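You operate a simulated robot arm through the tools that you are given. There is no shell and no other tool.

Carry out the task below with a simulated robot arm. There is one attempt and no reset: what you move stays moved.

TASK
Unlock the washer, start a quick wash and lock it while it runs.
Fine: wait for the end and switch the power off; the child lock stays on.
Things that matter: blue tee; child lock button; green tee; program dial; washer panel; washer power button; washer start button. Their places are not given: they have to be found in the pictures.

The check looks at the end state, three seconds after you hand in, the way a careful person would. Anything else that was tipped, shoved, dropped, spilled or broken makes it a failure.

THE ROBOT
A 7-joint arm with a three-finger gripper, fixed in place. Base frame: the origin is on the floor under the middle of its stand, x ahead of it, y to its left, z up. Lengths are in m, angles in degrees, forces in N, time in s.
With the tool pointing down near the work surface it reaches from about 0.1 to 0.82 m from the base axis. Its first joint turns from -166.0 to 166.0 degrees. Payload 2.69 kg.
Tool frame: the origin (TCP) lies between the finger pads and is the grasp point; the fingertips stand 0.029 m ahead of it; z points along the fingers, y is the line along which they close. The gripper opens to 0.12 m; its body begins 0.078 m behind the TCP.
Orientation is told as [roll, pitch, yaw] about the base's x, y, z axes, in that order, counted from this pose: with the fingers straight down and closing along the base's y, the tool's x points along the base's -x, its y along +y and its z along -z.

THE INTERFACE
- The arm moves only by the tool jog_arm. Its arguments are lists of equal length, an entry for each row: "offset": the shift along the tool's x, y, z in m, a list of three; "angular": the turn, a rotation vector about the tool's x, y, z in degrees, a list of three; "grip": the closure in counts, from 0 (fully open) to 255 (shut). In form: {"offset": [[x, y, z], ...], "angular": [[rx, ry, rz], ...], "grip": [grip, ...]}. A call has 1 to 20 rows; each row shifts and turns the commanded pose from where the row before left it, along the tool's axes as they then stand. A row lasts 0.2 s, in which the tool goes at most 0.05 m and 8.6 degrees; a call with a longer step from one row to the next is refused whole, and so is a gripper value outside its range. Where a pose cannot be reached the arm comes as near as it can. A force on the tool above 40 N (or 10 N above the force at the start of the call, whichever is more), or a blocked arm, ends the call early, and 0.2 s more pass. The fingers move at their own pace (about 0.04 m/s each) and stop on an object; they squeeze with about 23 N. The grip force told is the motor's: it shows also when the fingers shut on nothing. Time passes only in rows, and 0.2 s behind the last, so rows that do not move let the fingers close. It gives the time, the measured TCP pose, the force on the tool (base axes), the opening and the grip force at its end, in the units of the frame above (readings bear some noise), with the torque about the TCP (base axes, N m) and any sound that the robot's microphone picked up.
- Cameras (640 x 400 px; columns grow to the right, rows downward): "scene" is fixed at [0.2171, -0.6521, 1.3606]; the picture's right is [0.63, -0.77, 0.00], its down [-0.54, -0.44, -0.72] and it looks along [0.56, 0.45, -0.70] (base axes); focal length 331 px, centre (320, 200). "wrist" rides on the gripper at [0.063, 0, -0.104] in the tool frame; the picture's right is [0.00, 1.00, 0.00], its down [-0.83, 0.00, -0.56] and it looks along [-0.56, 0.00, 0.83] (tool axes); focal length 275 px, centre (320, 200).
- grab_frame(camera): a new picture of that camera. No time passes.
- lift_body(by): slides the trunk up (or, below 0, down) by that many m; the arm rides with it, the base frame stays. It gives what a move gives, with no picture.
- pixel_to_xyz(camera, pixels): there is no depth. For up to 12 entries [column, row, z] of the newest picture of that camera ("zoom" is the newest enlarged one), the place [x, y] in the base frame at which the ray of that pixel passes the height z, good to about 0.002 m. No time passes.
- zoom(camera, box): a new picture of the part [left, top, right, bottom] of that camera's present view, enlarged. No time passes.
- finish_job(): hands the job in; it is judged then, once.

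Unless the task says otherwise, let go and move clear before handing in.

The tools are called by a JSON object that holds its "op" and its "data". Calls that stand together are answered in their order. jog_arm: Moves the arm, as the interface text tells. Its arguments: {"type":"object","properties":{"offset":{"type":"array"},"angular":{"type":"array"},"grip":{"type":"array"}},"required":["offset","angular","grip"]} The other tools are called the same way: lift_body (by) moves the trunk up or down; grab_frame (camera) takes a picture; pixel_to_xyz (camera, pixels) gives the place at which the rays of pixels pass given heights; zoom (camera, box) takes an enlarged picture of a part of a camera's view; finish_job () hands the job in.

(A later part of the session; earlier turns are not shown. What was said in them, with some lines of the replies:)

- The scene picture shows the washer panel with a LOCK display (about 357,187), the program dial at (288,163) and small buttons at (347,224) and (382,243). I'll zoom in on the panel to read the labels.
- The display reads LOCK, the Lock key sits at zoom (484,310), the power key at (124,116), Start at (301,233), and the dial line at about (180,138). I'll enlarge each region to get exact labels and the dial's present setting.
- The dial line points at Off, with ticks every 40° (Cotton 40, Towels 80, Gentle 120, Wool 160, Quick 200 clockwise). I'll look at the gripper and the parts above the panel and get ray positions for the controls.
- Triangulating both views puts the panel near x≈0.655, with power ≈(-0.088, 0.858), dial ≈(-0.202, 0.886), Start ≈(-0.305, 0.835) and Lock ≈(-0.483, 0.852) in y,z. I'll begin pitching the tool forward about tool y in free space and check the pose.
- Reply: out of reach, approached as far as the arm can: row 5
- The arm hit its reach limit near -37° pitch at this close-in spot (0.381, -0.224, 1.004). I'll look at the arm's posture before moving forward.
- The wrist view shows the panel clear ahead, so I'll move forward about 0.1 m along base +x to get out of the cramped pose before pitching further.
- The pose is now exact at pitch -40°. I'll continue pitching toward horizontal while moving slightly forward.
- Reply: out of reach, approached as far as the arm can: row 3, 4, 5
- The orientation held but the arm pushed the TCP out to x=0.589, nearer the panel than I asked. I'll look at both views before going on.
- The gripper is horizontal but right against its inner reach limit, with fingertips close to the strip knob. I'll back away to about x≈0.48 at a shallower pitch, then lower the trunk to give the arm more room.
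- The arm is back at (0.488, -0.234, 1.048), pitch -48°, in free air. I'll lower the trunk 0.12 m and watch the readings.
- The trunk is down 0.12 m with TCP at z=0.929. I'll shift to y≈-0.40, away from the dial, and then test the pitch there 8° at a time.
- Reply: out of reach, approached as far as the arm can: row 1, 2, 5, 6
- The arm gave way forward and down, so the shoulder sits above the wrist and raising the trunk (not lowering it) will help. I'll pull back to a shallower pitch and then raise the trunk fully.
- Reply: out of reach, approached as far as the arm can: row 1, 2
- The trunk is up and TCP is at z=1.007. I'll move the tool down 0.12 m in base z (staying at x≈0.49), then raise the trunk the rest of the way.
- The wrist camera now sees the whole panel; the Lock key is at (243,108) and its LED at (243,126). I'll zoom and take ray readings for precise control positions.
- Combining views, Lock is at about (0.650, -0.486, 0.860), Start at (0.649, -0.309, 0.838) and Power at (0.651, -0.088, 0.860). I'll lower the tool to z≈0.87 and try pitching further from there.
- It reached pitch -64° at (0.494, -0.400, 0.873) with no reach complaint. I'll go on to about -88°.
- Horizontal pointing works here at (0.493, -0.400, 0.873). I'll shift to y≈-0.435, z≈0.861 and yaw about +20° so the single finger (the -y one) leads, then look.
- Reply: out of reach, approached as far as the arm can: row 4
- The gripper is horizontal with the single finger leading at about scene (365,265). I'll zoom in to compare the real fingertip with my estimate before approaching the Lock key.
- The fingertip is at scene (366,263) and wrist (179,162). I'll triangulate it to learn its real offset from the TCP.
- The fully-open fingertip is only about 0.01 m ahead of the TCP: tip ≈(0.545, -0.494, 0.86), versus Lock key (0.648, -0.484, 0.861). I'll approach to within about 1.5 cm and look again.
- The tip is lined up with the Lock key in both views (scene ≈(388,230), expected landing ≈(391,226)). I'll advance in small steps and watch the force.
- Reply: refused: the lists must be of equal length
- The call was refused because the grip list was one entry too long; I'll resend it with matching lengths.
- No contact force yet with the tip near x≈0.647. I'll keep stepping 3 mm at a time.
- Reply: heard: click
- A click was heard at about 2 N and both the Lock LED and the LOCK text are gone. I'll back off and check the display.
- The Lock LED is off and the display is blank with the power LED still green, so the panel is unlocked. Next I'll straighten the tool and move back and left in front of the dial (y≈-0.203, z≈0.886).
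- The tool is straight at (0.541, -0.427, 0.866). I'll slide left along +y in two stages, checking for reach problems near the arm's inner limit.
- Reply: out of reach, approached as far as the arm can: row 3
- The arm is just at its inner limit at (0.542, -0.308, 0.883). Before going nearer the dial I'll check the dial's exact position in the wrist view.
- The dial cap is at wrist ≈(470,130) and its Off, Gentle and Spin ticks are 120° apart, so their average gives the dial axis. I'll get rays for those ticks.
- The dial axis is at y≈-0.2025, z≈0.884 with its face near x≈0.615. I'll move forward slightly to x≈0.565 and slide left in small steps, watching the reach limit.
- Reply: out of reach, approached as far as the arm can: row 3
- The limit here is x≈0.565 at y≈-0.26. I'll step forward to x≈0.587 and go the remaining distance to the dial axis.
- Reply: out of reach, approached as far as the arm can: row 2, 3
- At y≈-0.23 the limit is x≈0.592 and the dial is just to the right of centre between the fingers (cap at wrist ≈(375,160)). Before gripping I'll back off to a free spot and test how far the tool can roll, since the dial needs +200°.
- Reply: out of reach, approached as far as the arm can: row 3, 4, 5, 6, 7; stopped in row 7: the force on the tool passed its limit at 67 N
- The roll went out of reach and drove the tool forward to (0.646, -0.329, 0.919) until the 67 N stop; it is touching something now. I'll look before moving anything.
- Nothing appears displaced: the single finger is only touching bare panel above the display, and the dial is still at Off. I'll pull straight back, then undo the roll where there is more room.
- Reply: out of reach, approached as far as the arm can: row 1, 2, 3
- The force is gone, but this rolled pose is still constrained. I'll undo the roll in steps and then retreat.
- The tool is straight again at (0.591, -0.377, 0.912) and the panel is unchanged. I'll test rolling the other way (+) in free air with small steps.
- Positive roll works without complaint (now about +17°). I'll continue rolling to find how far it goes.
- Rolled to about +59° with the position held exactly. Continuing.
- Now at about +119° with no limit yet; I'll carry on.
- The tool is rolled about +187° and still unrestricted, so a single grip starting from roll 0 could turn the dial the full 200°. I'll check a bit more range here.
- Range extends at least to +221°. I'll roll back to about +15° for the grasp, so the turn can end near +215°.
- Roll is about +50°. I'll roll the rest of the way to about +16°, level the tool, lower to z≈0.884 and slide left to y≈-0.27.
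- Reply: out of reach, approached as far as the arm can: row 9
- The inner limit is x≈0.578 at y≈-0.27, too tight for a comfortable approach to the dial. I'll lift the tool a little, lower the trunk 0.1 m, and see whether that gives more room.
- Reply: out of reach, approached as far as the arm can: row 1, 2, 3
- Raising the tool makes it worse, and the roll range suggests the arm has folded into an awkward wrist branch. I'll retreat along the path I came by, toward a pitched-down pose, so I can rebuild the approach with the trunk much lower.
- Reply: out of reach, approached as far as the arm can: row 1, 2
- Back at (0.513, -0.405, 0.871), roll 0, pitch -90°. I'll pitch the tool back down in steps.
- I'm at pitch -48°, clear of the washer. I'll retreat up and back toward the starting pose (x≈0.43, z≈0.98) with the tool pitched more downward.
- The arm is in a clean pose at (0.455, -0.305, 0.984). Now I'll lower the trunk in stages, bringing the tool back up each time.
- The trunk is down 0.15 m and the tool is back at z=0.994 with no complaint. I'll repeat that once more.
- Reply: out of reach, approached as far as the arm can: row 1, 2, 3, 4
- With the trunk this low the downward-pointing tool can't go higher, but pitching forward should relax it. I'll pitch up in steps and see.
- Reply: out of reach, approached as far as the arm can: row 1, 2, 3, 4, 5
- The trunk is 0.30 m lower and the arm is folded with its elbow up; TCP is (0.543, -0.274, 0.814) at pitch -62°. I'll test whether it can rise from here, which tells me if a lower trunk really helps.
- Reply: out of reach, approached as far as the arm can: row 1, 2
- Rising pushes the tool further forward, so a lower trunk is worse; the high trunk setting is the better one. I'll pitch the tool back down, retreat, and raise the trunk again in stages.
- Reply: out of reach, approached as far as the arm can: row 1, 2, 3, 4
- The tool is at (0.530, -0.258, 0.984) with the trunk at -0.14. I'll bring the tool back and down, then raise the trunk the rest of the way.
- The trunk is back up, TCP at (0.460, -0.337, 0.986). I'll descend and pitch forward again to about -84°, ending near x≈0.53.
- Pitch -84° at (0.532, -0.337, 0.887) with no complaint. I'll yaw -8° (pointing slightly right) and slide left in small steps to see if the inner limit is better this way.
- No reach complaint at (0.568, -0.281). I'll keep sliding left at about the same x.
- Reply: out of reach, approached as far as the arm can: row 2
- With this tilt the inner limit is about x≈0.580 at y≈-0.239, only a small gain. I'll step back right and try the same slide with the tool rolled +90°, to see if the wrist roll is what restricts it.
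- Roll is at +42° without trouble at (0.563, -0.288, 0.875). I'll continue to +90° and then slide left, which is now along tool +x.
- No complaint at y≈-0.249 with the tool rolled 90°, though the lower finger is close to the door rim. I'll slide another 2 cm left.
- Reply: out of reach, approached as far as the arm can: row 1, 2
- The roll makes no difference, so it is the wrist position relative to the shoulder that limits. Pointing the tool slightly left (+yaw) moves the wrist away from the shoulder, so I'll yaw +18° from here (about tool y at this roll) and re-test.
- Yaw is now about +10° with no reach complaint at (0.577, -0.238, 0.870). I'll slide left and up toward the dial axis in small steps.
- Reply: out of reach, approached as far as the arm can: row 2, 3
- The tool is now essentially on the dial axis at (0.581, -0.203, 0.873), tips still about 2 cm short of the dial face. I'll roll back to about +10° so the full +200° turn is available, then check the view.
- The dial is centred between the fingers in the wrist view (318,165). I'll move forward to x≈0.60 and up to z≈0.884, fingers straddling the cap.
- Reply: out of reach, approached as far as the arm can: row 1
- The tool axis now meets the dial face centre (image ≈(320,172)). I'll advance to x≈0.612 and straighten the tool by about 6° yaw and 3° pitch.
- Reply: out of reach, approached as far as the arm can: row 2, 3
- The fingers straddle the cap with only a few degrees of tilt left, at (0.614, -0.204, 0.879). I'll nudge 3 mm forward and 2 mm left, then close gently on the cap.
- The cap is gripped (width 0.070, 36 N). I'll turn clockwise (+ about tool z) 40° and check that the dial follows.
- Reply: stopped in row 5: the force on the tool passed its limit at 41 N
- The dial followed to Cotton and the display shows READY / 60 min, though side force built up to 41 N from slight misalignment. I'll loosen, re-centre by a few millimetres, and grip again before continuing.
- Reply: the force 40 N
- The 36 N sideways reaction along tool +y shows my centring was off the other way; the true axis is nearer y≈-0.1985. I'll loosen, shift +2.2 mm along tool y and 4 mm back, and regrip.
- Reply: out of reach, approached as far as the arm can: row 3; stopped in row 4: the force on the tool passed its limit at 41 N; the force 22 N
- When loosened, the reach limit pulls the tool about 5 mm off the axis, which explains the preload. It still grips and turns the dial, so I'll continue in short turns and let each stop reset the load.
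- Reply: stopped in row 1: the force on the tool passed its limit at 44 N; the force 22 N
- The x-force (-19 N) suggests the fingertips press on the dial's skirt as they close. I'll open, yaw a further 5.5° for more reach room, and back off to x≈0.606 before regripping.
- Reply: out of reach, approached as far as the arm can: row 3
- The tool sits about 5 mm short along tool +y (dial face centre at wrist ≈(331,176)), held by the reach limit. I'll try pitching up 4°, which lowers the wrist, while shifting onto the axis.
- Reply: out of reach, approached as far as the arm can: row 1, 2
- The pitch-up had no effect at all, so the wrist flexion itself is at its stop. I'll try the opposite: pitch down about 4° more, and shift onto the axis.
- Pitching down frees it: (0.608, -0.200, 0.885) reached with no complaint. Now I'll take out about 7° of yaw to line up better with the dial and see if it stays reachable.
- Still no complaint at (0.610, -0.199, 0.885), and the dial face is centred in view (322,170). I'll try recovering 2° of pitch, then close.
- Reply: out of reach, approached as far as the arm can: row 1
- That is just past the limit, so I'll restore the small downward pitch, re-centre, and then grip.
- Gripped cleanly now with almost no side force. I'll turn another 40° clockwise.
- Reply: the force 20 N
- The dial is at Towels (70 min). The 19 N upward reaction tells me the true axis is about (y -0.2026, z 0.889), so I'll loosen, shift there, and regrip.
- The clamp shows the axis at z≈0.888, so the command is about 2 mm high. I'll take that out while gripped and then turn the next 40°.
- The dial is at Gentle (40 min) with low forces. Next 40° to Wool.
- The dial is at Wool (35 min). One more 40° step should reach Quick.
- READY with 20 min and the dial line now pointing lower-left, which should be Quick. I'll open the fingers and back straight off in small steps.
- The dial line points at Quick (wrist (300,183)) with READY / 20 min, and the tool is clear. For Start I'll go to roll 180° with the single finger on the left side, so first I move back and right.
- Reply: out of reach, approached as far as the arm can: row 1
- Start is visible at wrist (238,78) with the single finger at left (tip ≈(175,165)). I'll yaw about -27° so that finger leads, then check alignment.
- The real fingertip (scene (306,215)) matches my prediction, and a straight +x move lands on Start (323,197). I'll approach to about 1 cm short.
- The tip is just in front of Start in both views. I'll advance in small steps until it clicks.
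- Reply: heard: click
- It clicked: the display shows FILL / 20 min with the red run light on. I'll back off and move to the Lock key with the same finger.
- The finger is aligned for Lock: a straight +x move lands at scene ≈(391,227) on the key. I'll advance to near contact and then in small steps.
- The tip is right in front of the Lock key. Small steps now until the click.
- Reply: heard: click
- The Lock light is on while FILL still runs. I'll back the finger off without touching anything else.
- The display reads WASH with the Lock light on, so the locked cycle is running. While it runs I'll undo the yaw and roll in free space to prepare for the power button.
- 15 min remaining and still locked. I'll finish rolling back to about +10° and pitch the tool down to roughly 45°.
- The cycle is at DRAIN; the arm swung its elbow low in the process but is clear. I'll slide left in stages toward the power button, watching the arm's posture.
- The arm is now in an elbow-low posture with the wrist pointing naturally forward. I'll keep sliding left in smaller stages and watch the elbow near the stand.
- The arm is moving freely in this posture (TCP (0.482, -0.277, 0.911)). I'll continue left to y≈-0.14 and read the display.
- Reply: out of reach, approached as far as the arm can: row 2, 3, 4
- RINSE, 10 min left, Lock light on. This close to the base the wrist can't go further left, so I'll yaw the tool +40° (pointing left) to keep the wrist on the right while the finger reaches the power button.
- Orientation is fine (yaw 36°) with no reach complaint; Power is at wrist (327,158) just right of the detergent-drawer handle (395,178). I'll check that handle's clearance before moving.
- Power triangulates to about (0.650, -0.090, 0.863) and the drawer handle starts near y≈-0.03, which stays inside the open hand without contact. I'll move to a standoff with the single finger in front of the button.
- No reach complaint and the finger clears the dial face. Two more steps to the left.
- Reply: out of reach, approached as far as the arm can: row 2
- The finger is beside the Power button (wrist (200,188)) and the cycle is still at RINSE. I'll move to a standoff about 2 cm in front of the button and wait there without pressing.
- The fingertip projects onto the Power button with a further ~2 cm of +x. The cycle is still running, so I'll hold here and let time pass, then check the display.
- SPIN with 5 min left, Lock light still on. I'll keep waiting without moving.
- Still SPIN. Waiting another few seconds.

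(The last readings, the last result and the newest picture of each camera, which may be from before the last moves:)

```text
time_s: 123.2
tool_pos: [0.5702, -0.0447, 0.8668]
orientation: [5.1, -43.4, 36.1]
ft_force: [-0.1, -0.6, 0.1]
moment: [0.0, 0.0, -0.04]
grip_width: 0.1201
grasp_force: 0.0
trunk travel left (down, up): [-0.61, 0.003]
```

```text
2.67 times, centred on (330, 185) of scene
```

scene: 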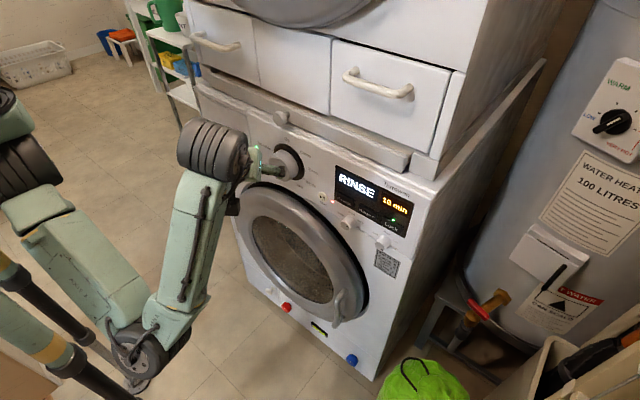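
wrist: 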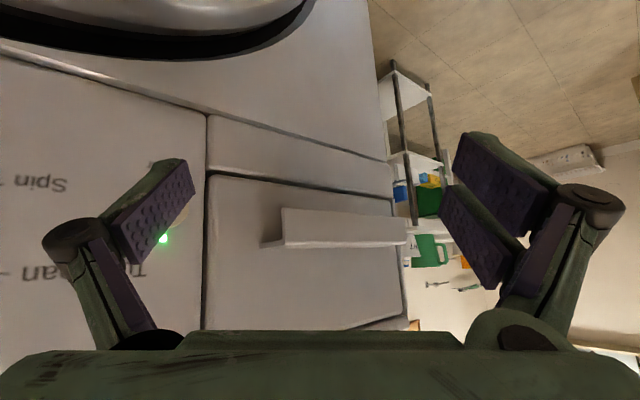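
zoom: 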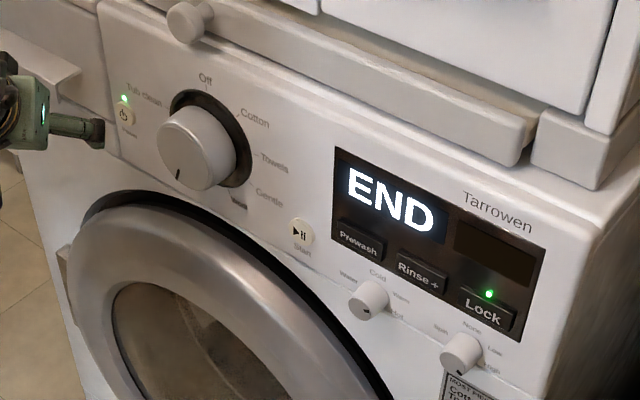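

END is shown, the run light is off and the Lock light is still on. Now I'll advance toward the Power button in small +x steps.

{"op": "jog_arm", "data": {"offset": [[-0.0084, -0.0076, 0.0046], [-0.0018, -0.0019, 0.0015]], "angular": [[0, 0, 0], [0, 0, 0]], "grip": [0, 0]}}

{"op": "zoom", "data": {"camera": "scene", "box": [220, 120, 320, 200]}}

{"op": "grab_frame", "data": {"camera": "wrist"}}

```text
time_s: 123.8
tool_pos: [0.5829, -0.0435, 0.8677]
orientation: [4.9, -43.3, 36.1]
ft_force: [-0.1, -0.3, -0.4]
moment: [-0.02, -0.02, 0.02]
grip_width: 0.1202
grasp_force: 0.1
trunk travel left (down, up): [-0.61, 0.003]
```

```text
5.00 times, centred on (270, 160) of scene
```

zoom: 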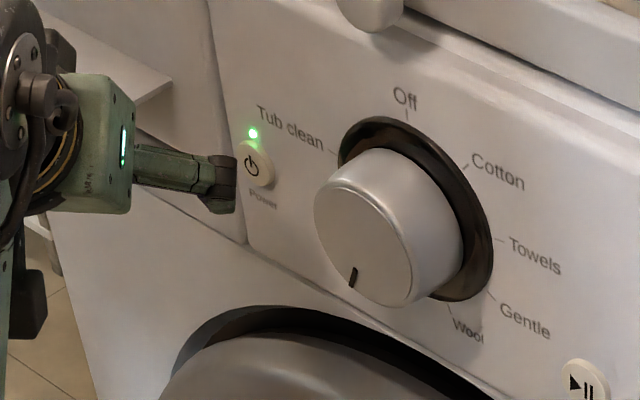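

```text
taken
```

wrist: 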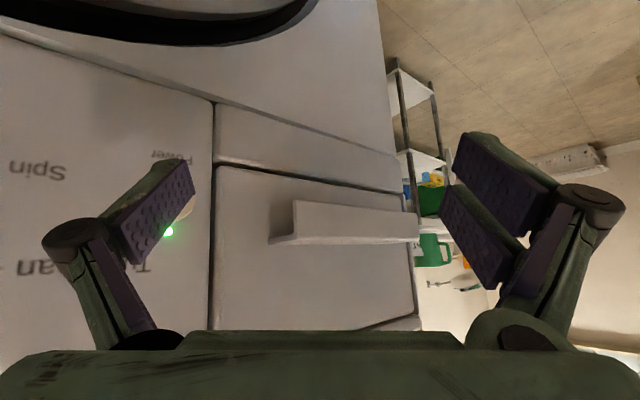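

The fingertip covers the Power button in the wrist view, and there's no contact yet. Small steps now.

{"op": "jog_arm", "data": {"offset": [[-0.0018, -0.0019, 0.0015]], "angular": [[0, 0, 0]], "grip": [0]}}

```text
time_s: 124.2
tool_pos: [0.5847, -0.0437, 0.8677]
orientation: [5.0, -43.4, 35.9]
ft_force: [-0.8, -0.3, 0.2]
moment: [-0.02, 0.01, -0.01]
grip_width: 0.1199
grasp_force: 0.1
trunk travel left (down, up): [-0.61, 0.003]
```

{"op": "jog_arm", "data": {"offset": [[-0.0018, -0.0019, 0.0015]], "angular": [[0, 0, 0]], "grip": [0]}}

{"op": "zoom", "data": {"camera": "scene", "box": [220, 120, 320, 200]}}

```text
time_s: 124.5
tool_pos: [0.5877, -0.0434, 0.8679]
orientation: [5.0, -43.4, 36.0]
ft_force: [0.1, 0.2, -0.6]
moment: [0.01, -0.01, -0.02]
grip_width: 0.1199
grasp_force: 0.0
trunk travel left (down, up): [-0.61, 0.003]
```

```text
5.00 times, centred on (270, 160) of scene
```

zoom: 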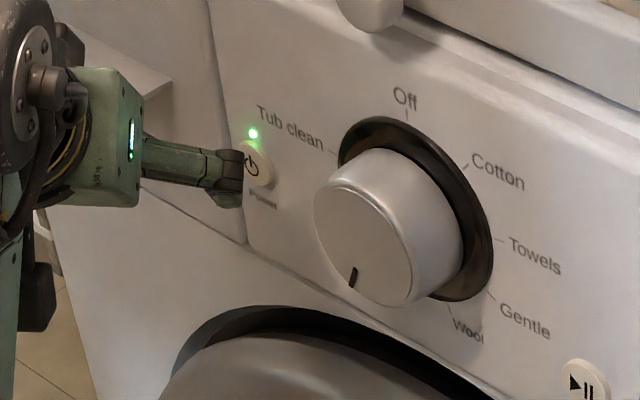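

Still no contact; the tip is closing on the button. Continuing in 3 mm steps.

{"op": "jog_arm", "data": {"offset": [[-0.0018, -0.0019, 0.0015]], "angular": [[0, 0, 0]], "grip": [0]}}

```text
time_s: 125.0
tool_pos: [0.5902, -0.0429, 0.8683]
orientation: [4.9, -43.4, 36.0]
ft_force: [0.1, -0.3, 0.0]
moment: [0.03, 0.02, -0.02]
grip_width: 0.1199
grasp_force: 0.1
trunk travel left (down, up): [-0.61, 0.003]
```

{"op": "jog_arm", "data": {"offset": [[-0.0018, -0.0019, 0.0015]], "angular": [[0, 0, 0]], "grip": [0]}}

{"op": "zoom", "data": {"camera": "scene", "box": [220, 120, 320, 200]}}

{"op": "zoom", "data": {"camera": "wrist", "box": [60, 100, 300, 280]}}

```text
time_s: 125.3
tool_pos: [0.5929, -0.0433, 0.8687]
orientation: [5.0, -43.4, 36.0]
ft_force: [0.1, 0.6, 0.3]
moment: [0.0, -0.02, -0.02]
grip_width: 0.1197
grasp_force: 0.1
trunk travel left (down, up): [-0.61, 0.003]
```

```text
5.00 times, centred on (270, 160) of scene
```

zoom: 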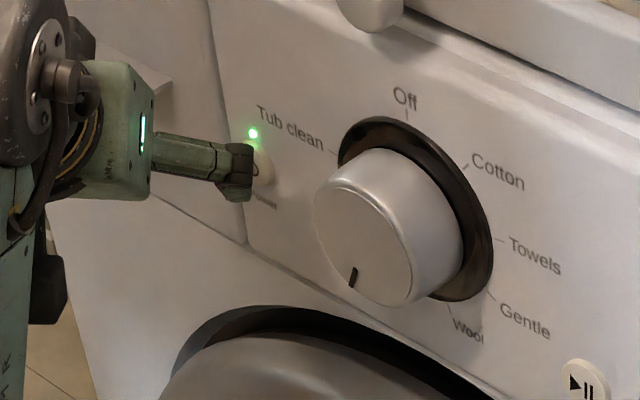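

```text
2.22 times, centred on (180, 190) of wrist
```

zoom: 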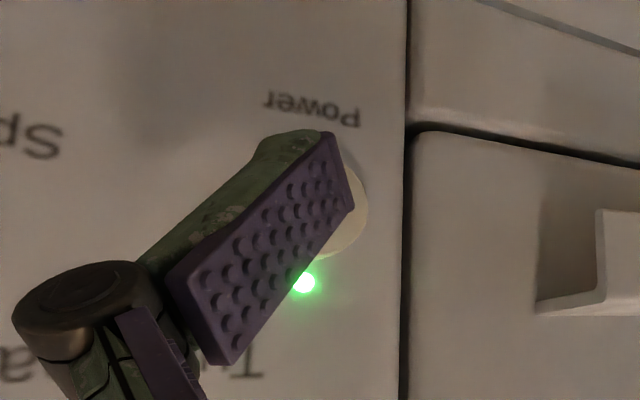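

The finger covers the button but its leading corner would land about 1 cm right of centre. I'll shift 8 mm to the left before pressing on.

{"op": "jog_arm", "data": {"offset": [[-0.0022, 0.0074, 0.0028]], "angular": [[0, 0, 0]], "grip": [0]}}

{"op": "zoom", "data": {"camera": "wrist", "box": [60, 100, 300, 280]}}

{"op": "zoom", "data": {"camera": "scene", "box": [220, 120, 320, 200]}}

```text
time_s: 125.8
tool_pos: [0.593, -0.0363, 0.8686]
orientation: [4.9, -43.4, 36.1]
ft_force: [0.3, 0.5, 0.6]
moment: [-0.01, 0.02, 0.03]
grip_width: 0.1202
grasp_force: 0.0
trunk travel left (down, up): [-0.61, 0.003]
```

```text
2.22 times, centred on (180, 190) of wrist
```

zoom: 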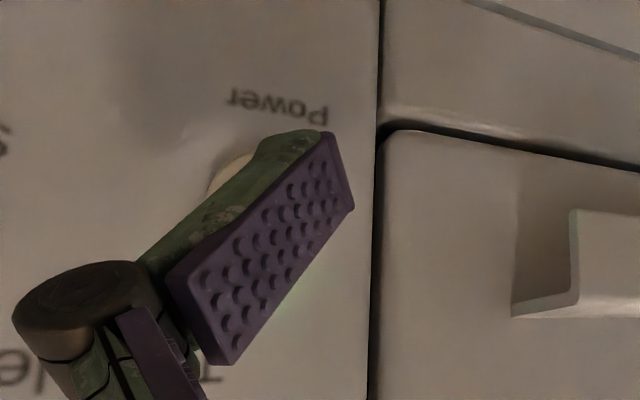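

```text
5.00 times, centred on (270, 160) of scene
```

zoom: 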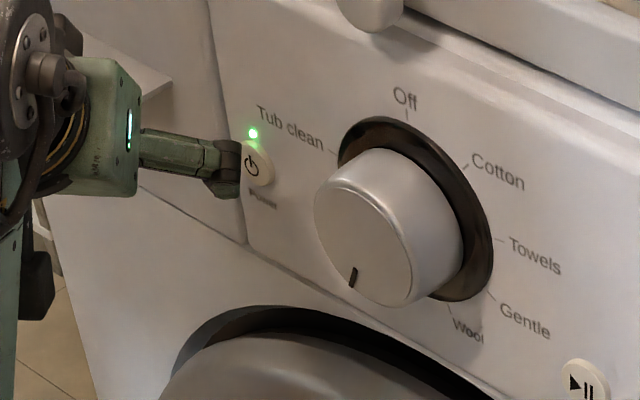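

Re-measuring the finger in the picture, its leading corner is at about (0.647, -0.084, 0.870), slightly high of the button centre. I'll go 5 mm lower while advancing 3 mm.

{"op": "jog_arm", "data": {"offset": [[0.0016, -0.0022, 0.0051]], "angular": [[0, 0, 0]], "grip": [0]}}

{"op": "zoom", "data": {"camera": "scene", "box": [220, 120, 320, 200]}}

```text
time_s: 126.2
tool_pos: [0.5951, -0.0345, 0.8638]
orientation: [4.9, -43.4, 36.0]
ft_force: [0.0, -0.1, -0.6]
moment: [0.04, 0.02, 0.03]
grip_width: 0.12
grasp_force: 0.0
trunk travel left (down, up): [-0.61, 0.003]
```

```text
5.00 times, centred on (270, 160) of scene
```

zoom: 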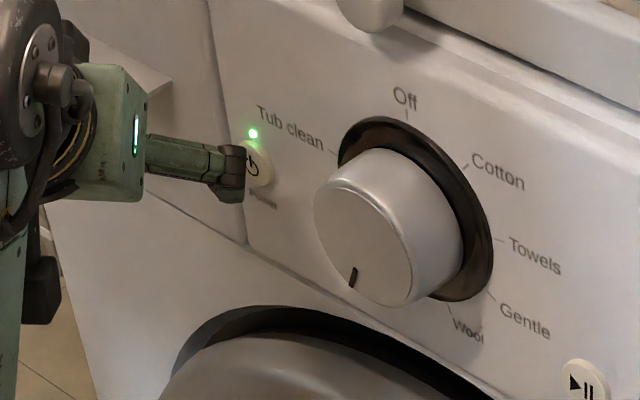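

No contact yet. Next 3 mm step, trimming 3 mm back to the right to stay centred.

{"op": "jog_arm", "data": {"offset": [[-0.0005, -0.0042, 0.0001]], "angular": [[0, 0, 0]], "grip": [0]}}

```text
time_s: 126.5
tool_pos: [0.5988, -0.0386, 0.8631]
orientation: [5.0, -43.4, 36.0]
ft_force: [-0.4, -0.1, -0.1]
moment: [-0.04, 0.02, 0.01]
grip_width: 0.1199
grasp_force: 0.0
trunk travel left (down, up): [-0.61, 0.003]
```

{"op": "jog_arm", "data": {"offset": [[-0.0018, -0.0019, 0.0015]], "angular": [[0, 0, 0]], "grip": [0]}}

{"op": "zoom", "data": {"camera": "wrist", "box": [60, 100, 300, 280]}}

{"op": "zoom", "data": {"camera": "scene", "box": [220, 120, 320, 200]}}

```text
time_s: 127.0
tool_pos: [0.6008, -0.0395, 0.8636]
orientation: [5.0, -43.3, 36.0]
ft_force: [-2.7, -1.0, -1.5]
moment: [0.04, 0.04, -0.18]
grip_width: 0.1203
grasp_force: 0.1
trunk travel left (down, up): [-0.61, 0.003]
heard: click
```

```text
2.22 times, centred on (180, 190) of wrist
```

zoom: 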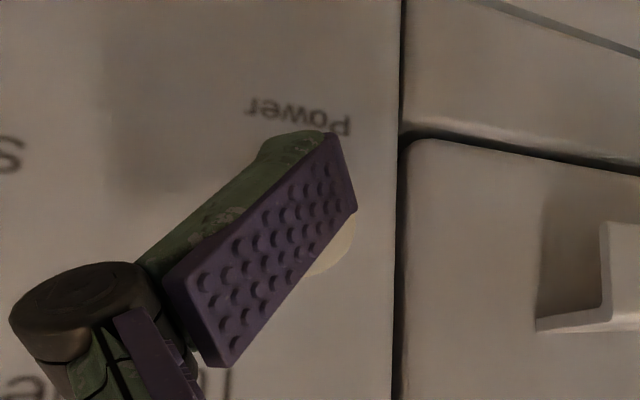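

```text
5.00 times, centred on (270, 160) of scene
```

zoom: 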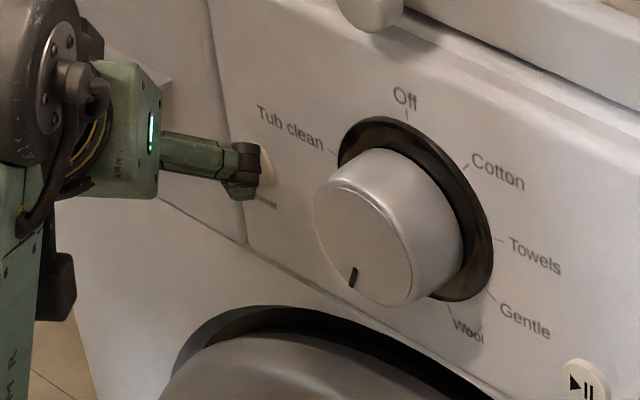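

It clicked and the power LED went out. I'll back straight off the button and check the display and Lock light.

{"op": "jog_arm", "data": {"offset": [[0.0117, 0.0128, -0.01], [0.0117, 0.0128, -0.01]], "angular": [[0, 0, 0], [0, 0, 0]], "grip": [0, 0]}}

{"op": "zoom", "data": {"camera": "scene", "box": [220, 100, 440, 270]}}

{"op": "grab_frame", "data": {"camera": "wrist"}}

```text
time_s: 127.5
tool_pos: [0.57, -0.0431, 0.864]
orientation: [5.1, -43.4, 36.0]
ft_force: [0.4, 0.1, 0.1]
moment: [0.0, -0.01, 0.02]
grip_width: 0.1198
grasp_force: 0.1
out of reach, approached as far as the arm can: row 2
trunk travel left (down, up): [-0.61, 0.003]
```

```text
2.35 times, centred on (330, 185) of scene
```

zoom: 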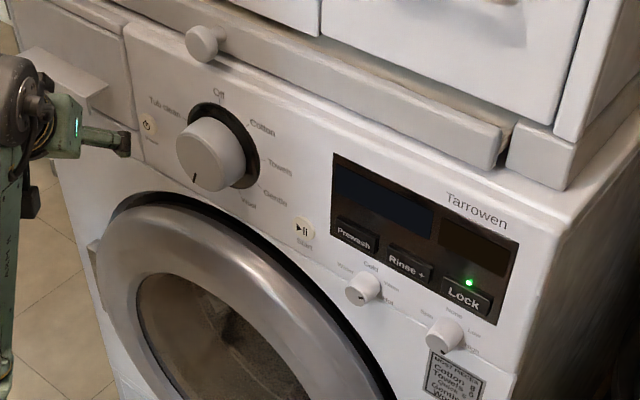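

```text
taken
```

wrist: 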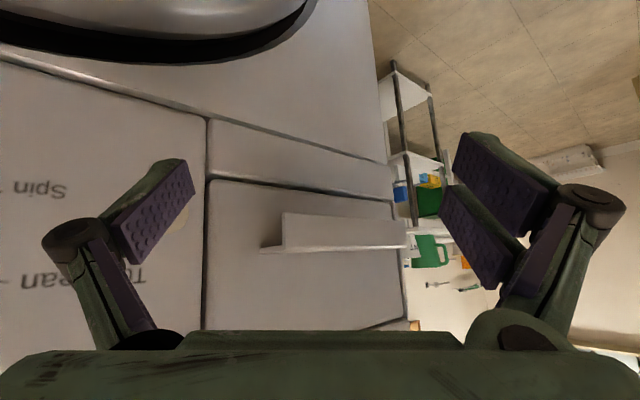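

Power LED and display are off while the Lock light stays green, and the dial is still at Quick. I'll retreat along the same path I came by, clear of the dial.

{"op": "jog_arm", "data": {"offset": [[0.0046, -0.003, -0.0185], [0.0046, -0.003, -0.0185], [0.0075, -0.027, -0.0285], [0.0075, -0.027, -0.0285], [0.0087, -0.0251, -0.0333], [0.0087, -0.0251, -0.0333]], "angular": [[0, 0, 0], [0, 0, 0], [0, 0, 0], [0, 0, 0], [0, 0, 0], [0, 0, 0]], "grip": [0, 0, 0, 0, 0, 0]}}

{"op": "grab_frame", "data": {"camera": "scene"}}

```text
time_s: 128.9
tool_pos: [0.535, -0.2234, 0.9439]
orientation: [4.8, -43.4, 36.1]
ft_force: [0.2, -0.6, 0.7]
moment: [0.02, -0.02, 0.01]
grip_width: 0.1199
grasp_force: 0.0
trunk travel left (down, up): [-0.61, 0.003]
```

```text
taken
```

scene: 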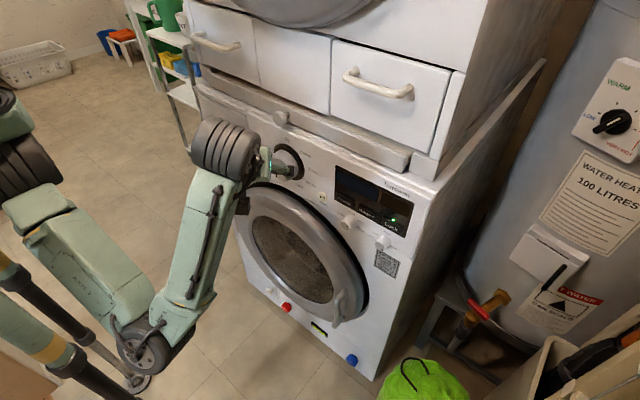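

The tool is clear of the controls. I'll unyaw and pull further back from the washer before a final check.

{"op": "jog_arm", "data": {"offset": [[0, -0.01, -0.01], [0, -0.01, -0.01], [0, -0.01, -0.01], [0, -0.01, -0.01], [0, -0.01, -0.01], [0, -0.03, -0.03], [0, -0.03, -0.03]], "angular": [[5.4, -0.5, 5.8], [5.4, -0.5, 5.8], [5.4, -0.5, 5.8], [5.4, -0.5, 5.8], [5.4, -0.5, 5.8], [0, 0, 0], [0, 0, 0]], "grip": [0, 0, 0, 0, 0, 0, 0]}}

{"op": "grab_frame", "data": {"camera": "scene"}}

{"op": "zoom", "data": {"camera": "scene", "box": [220, 100, 440, 270]}}

{"op": "grab_frame", "data": {"camera": "wrist"}}

```text
time_s: 130.6
tool_pos: [0.4816, -0.3472, 1.0173]
orientation: [5.5, -43.3, -4.0]
ft_force: [0.5, -0.1, -0.4]
moment: [0.0, -0.03, -0.02]
grip_width: 0.1202
grasp_force: 0.1
trunk travel left (down, up): [-0.61, 0.003]
```

```text
taken
```

scene: 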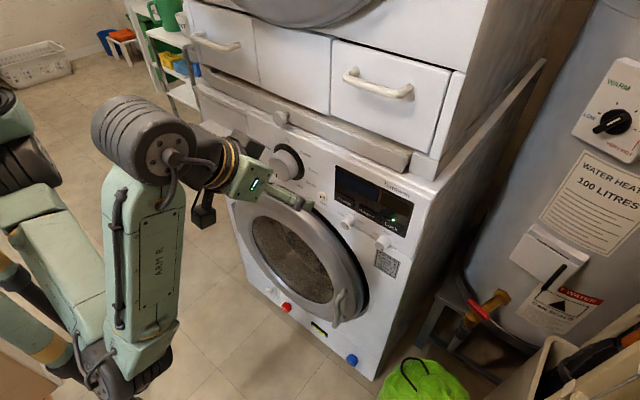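

```text
2.35 times, centred on (330, 185) of scene
```

zoom: 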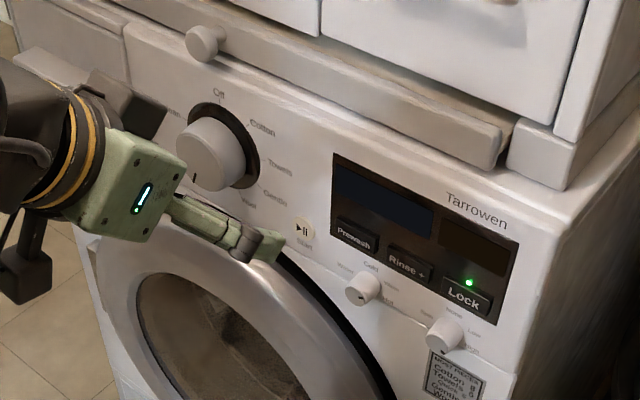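

```text
taken
```

wrist: 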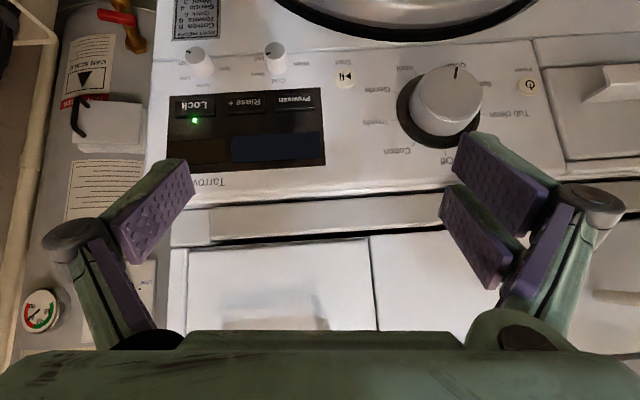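

The final views show the power LED and display off, the Lock light green at wrist (195,121), the dial at Quick, the other knobs unchanged and the tool clear at (0.482, -0.347, 1.017). I'm handing the job in.

{"op": "finish_job", "data": {}}

```text
The job is handed in.
```

The washer was unlocked, ran a full quick wash locked, and is now switched off with the child lock still on. The job is handed in; I don't have the result of the check.

- **Unlock:** one press of Lock cleared the lock light and the LOCK display.
- **Quick wash:** I turned the dial clockwise from Off to Quick (READY, 20 min) and pressed Start. The display went to FILL.
- **Lock while running:** I pressed Lock during FILL, and the lock light stayed on until the display read END.
- **Power off:** I pressed Power after END. The power light and display went out, the lock light stayed green, and the dial is still at Quick.

**Contact with the panel:** while I was testing the wrist roll before the dial turn, the arm ran out of reach. A finger pushed against the bare panel above the display, and the arm stopped at 67 N. The pictures showed no mark or movement from it. Turning the dial also tripped the 40 N stop three times, at 41 to 44 N, before I re-centred the grip.

The other knobs looked unchanged in the last pictures. I never opened the door, and I couldn't identify the blue or green tee, though something pale was turning in the drum during the wash. The arm is open, empty and clear of the washer.
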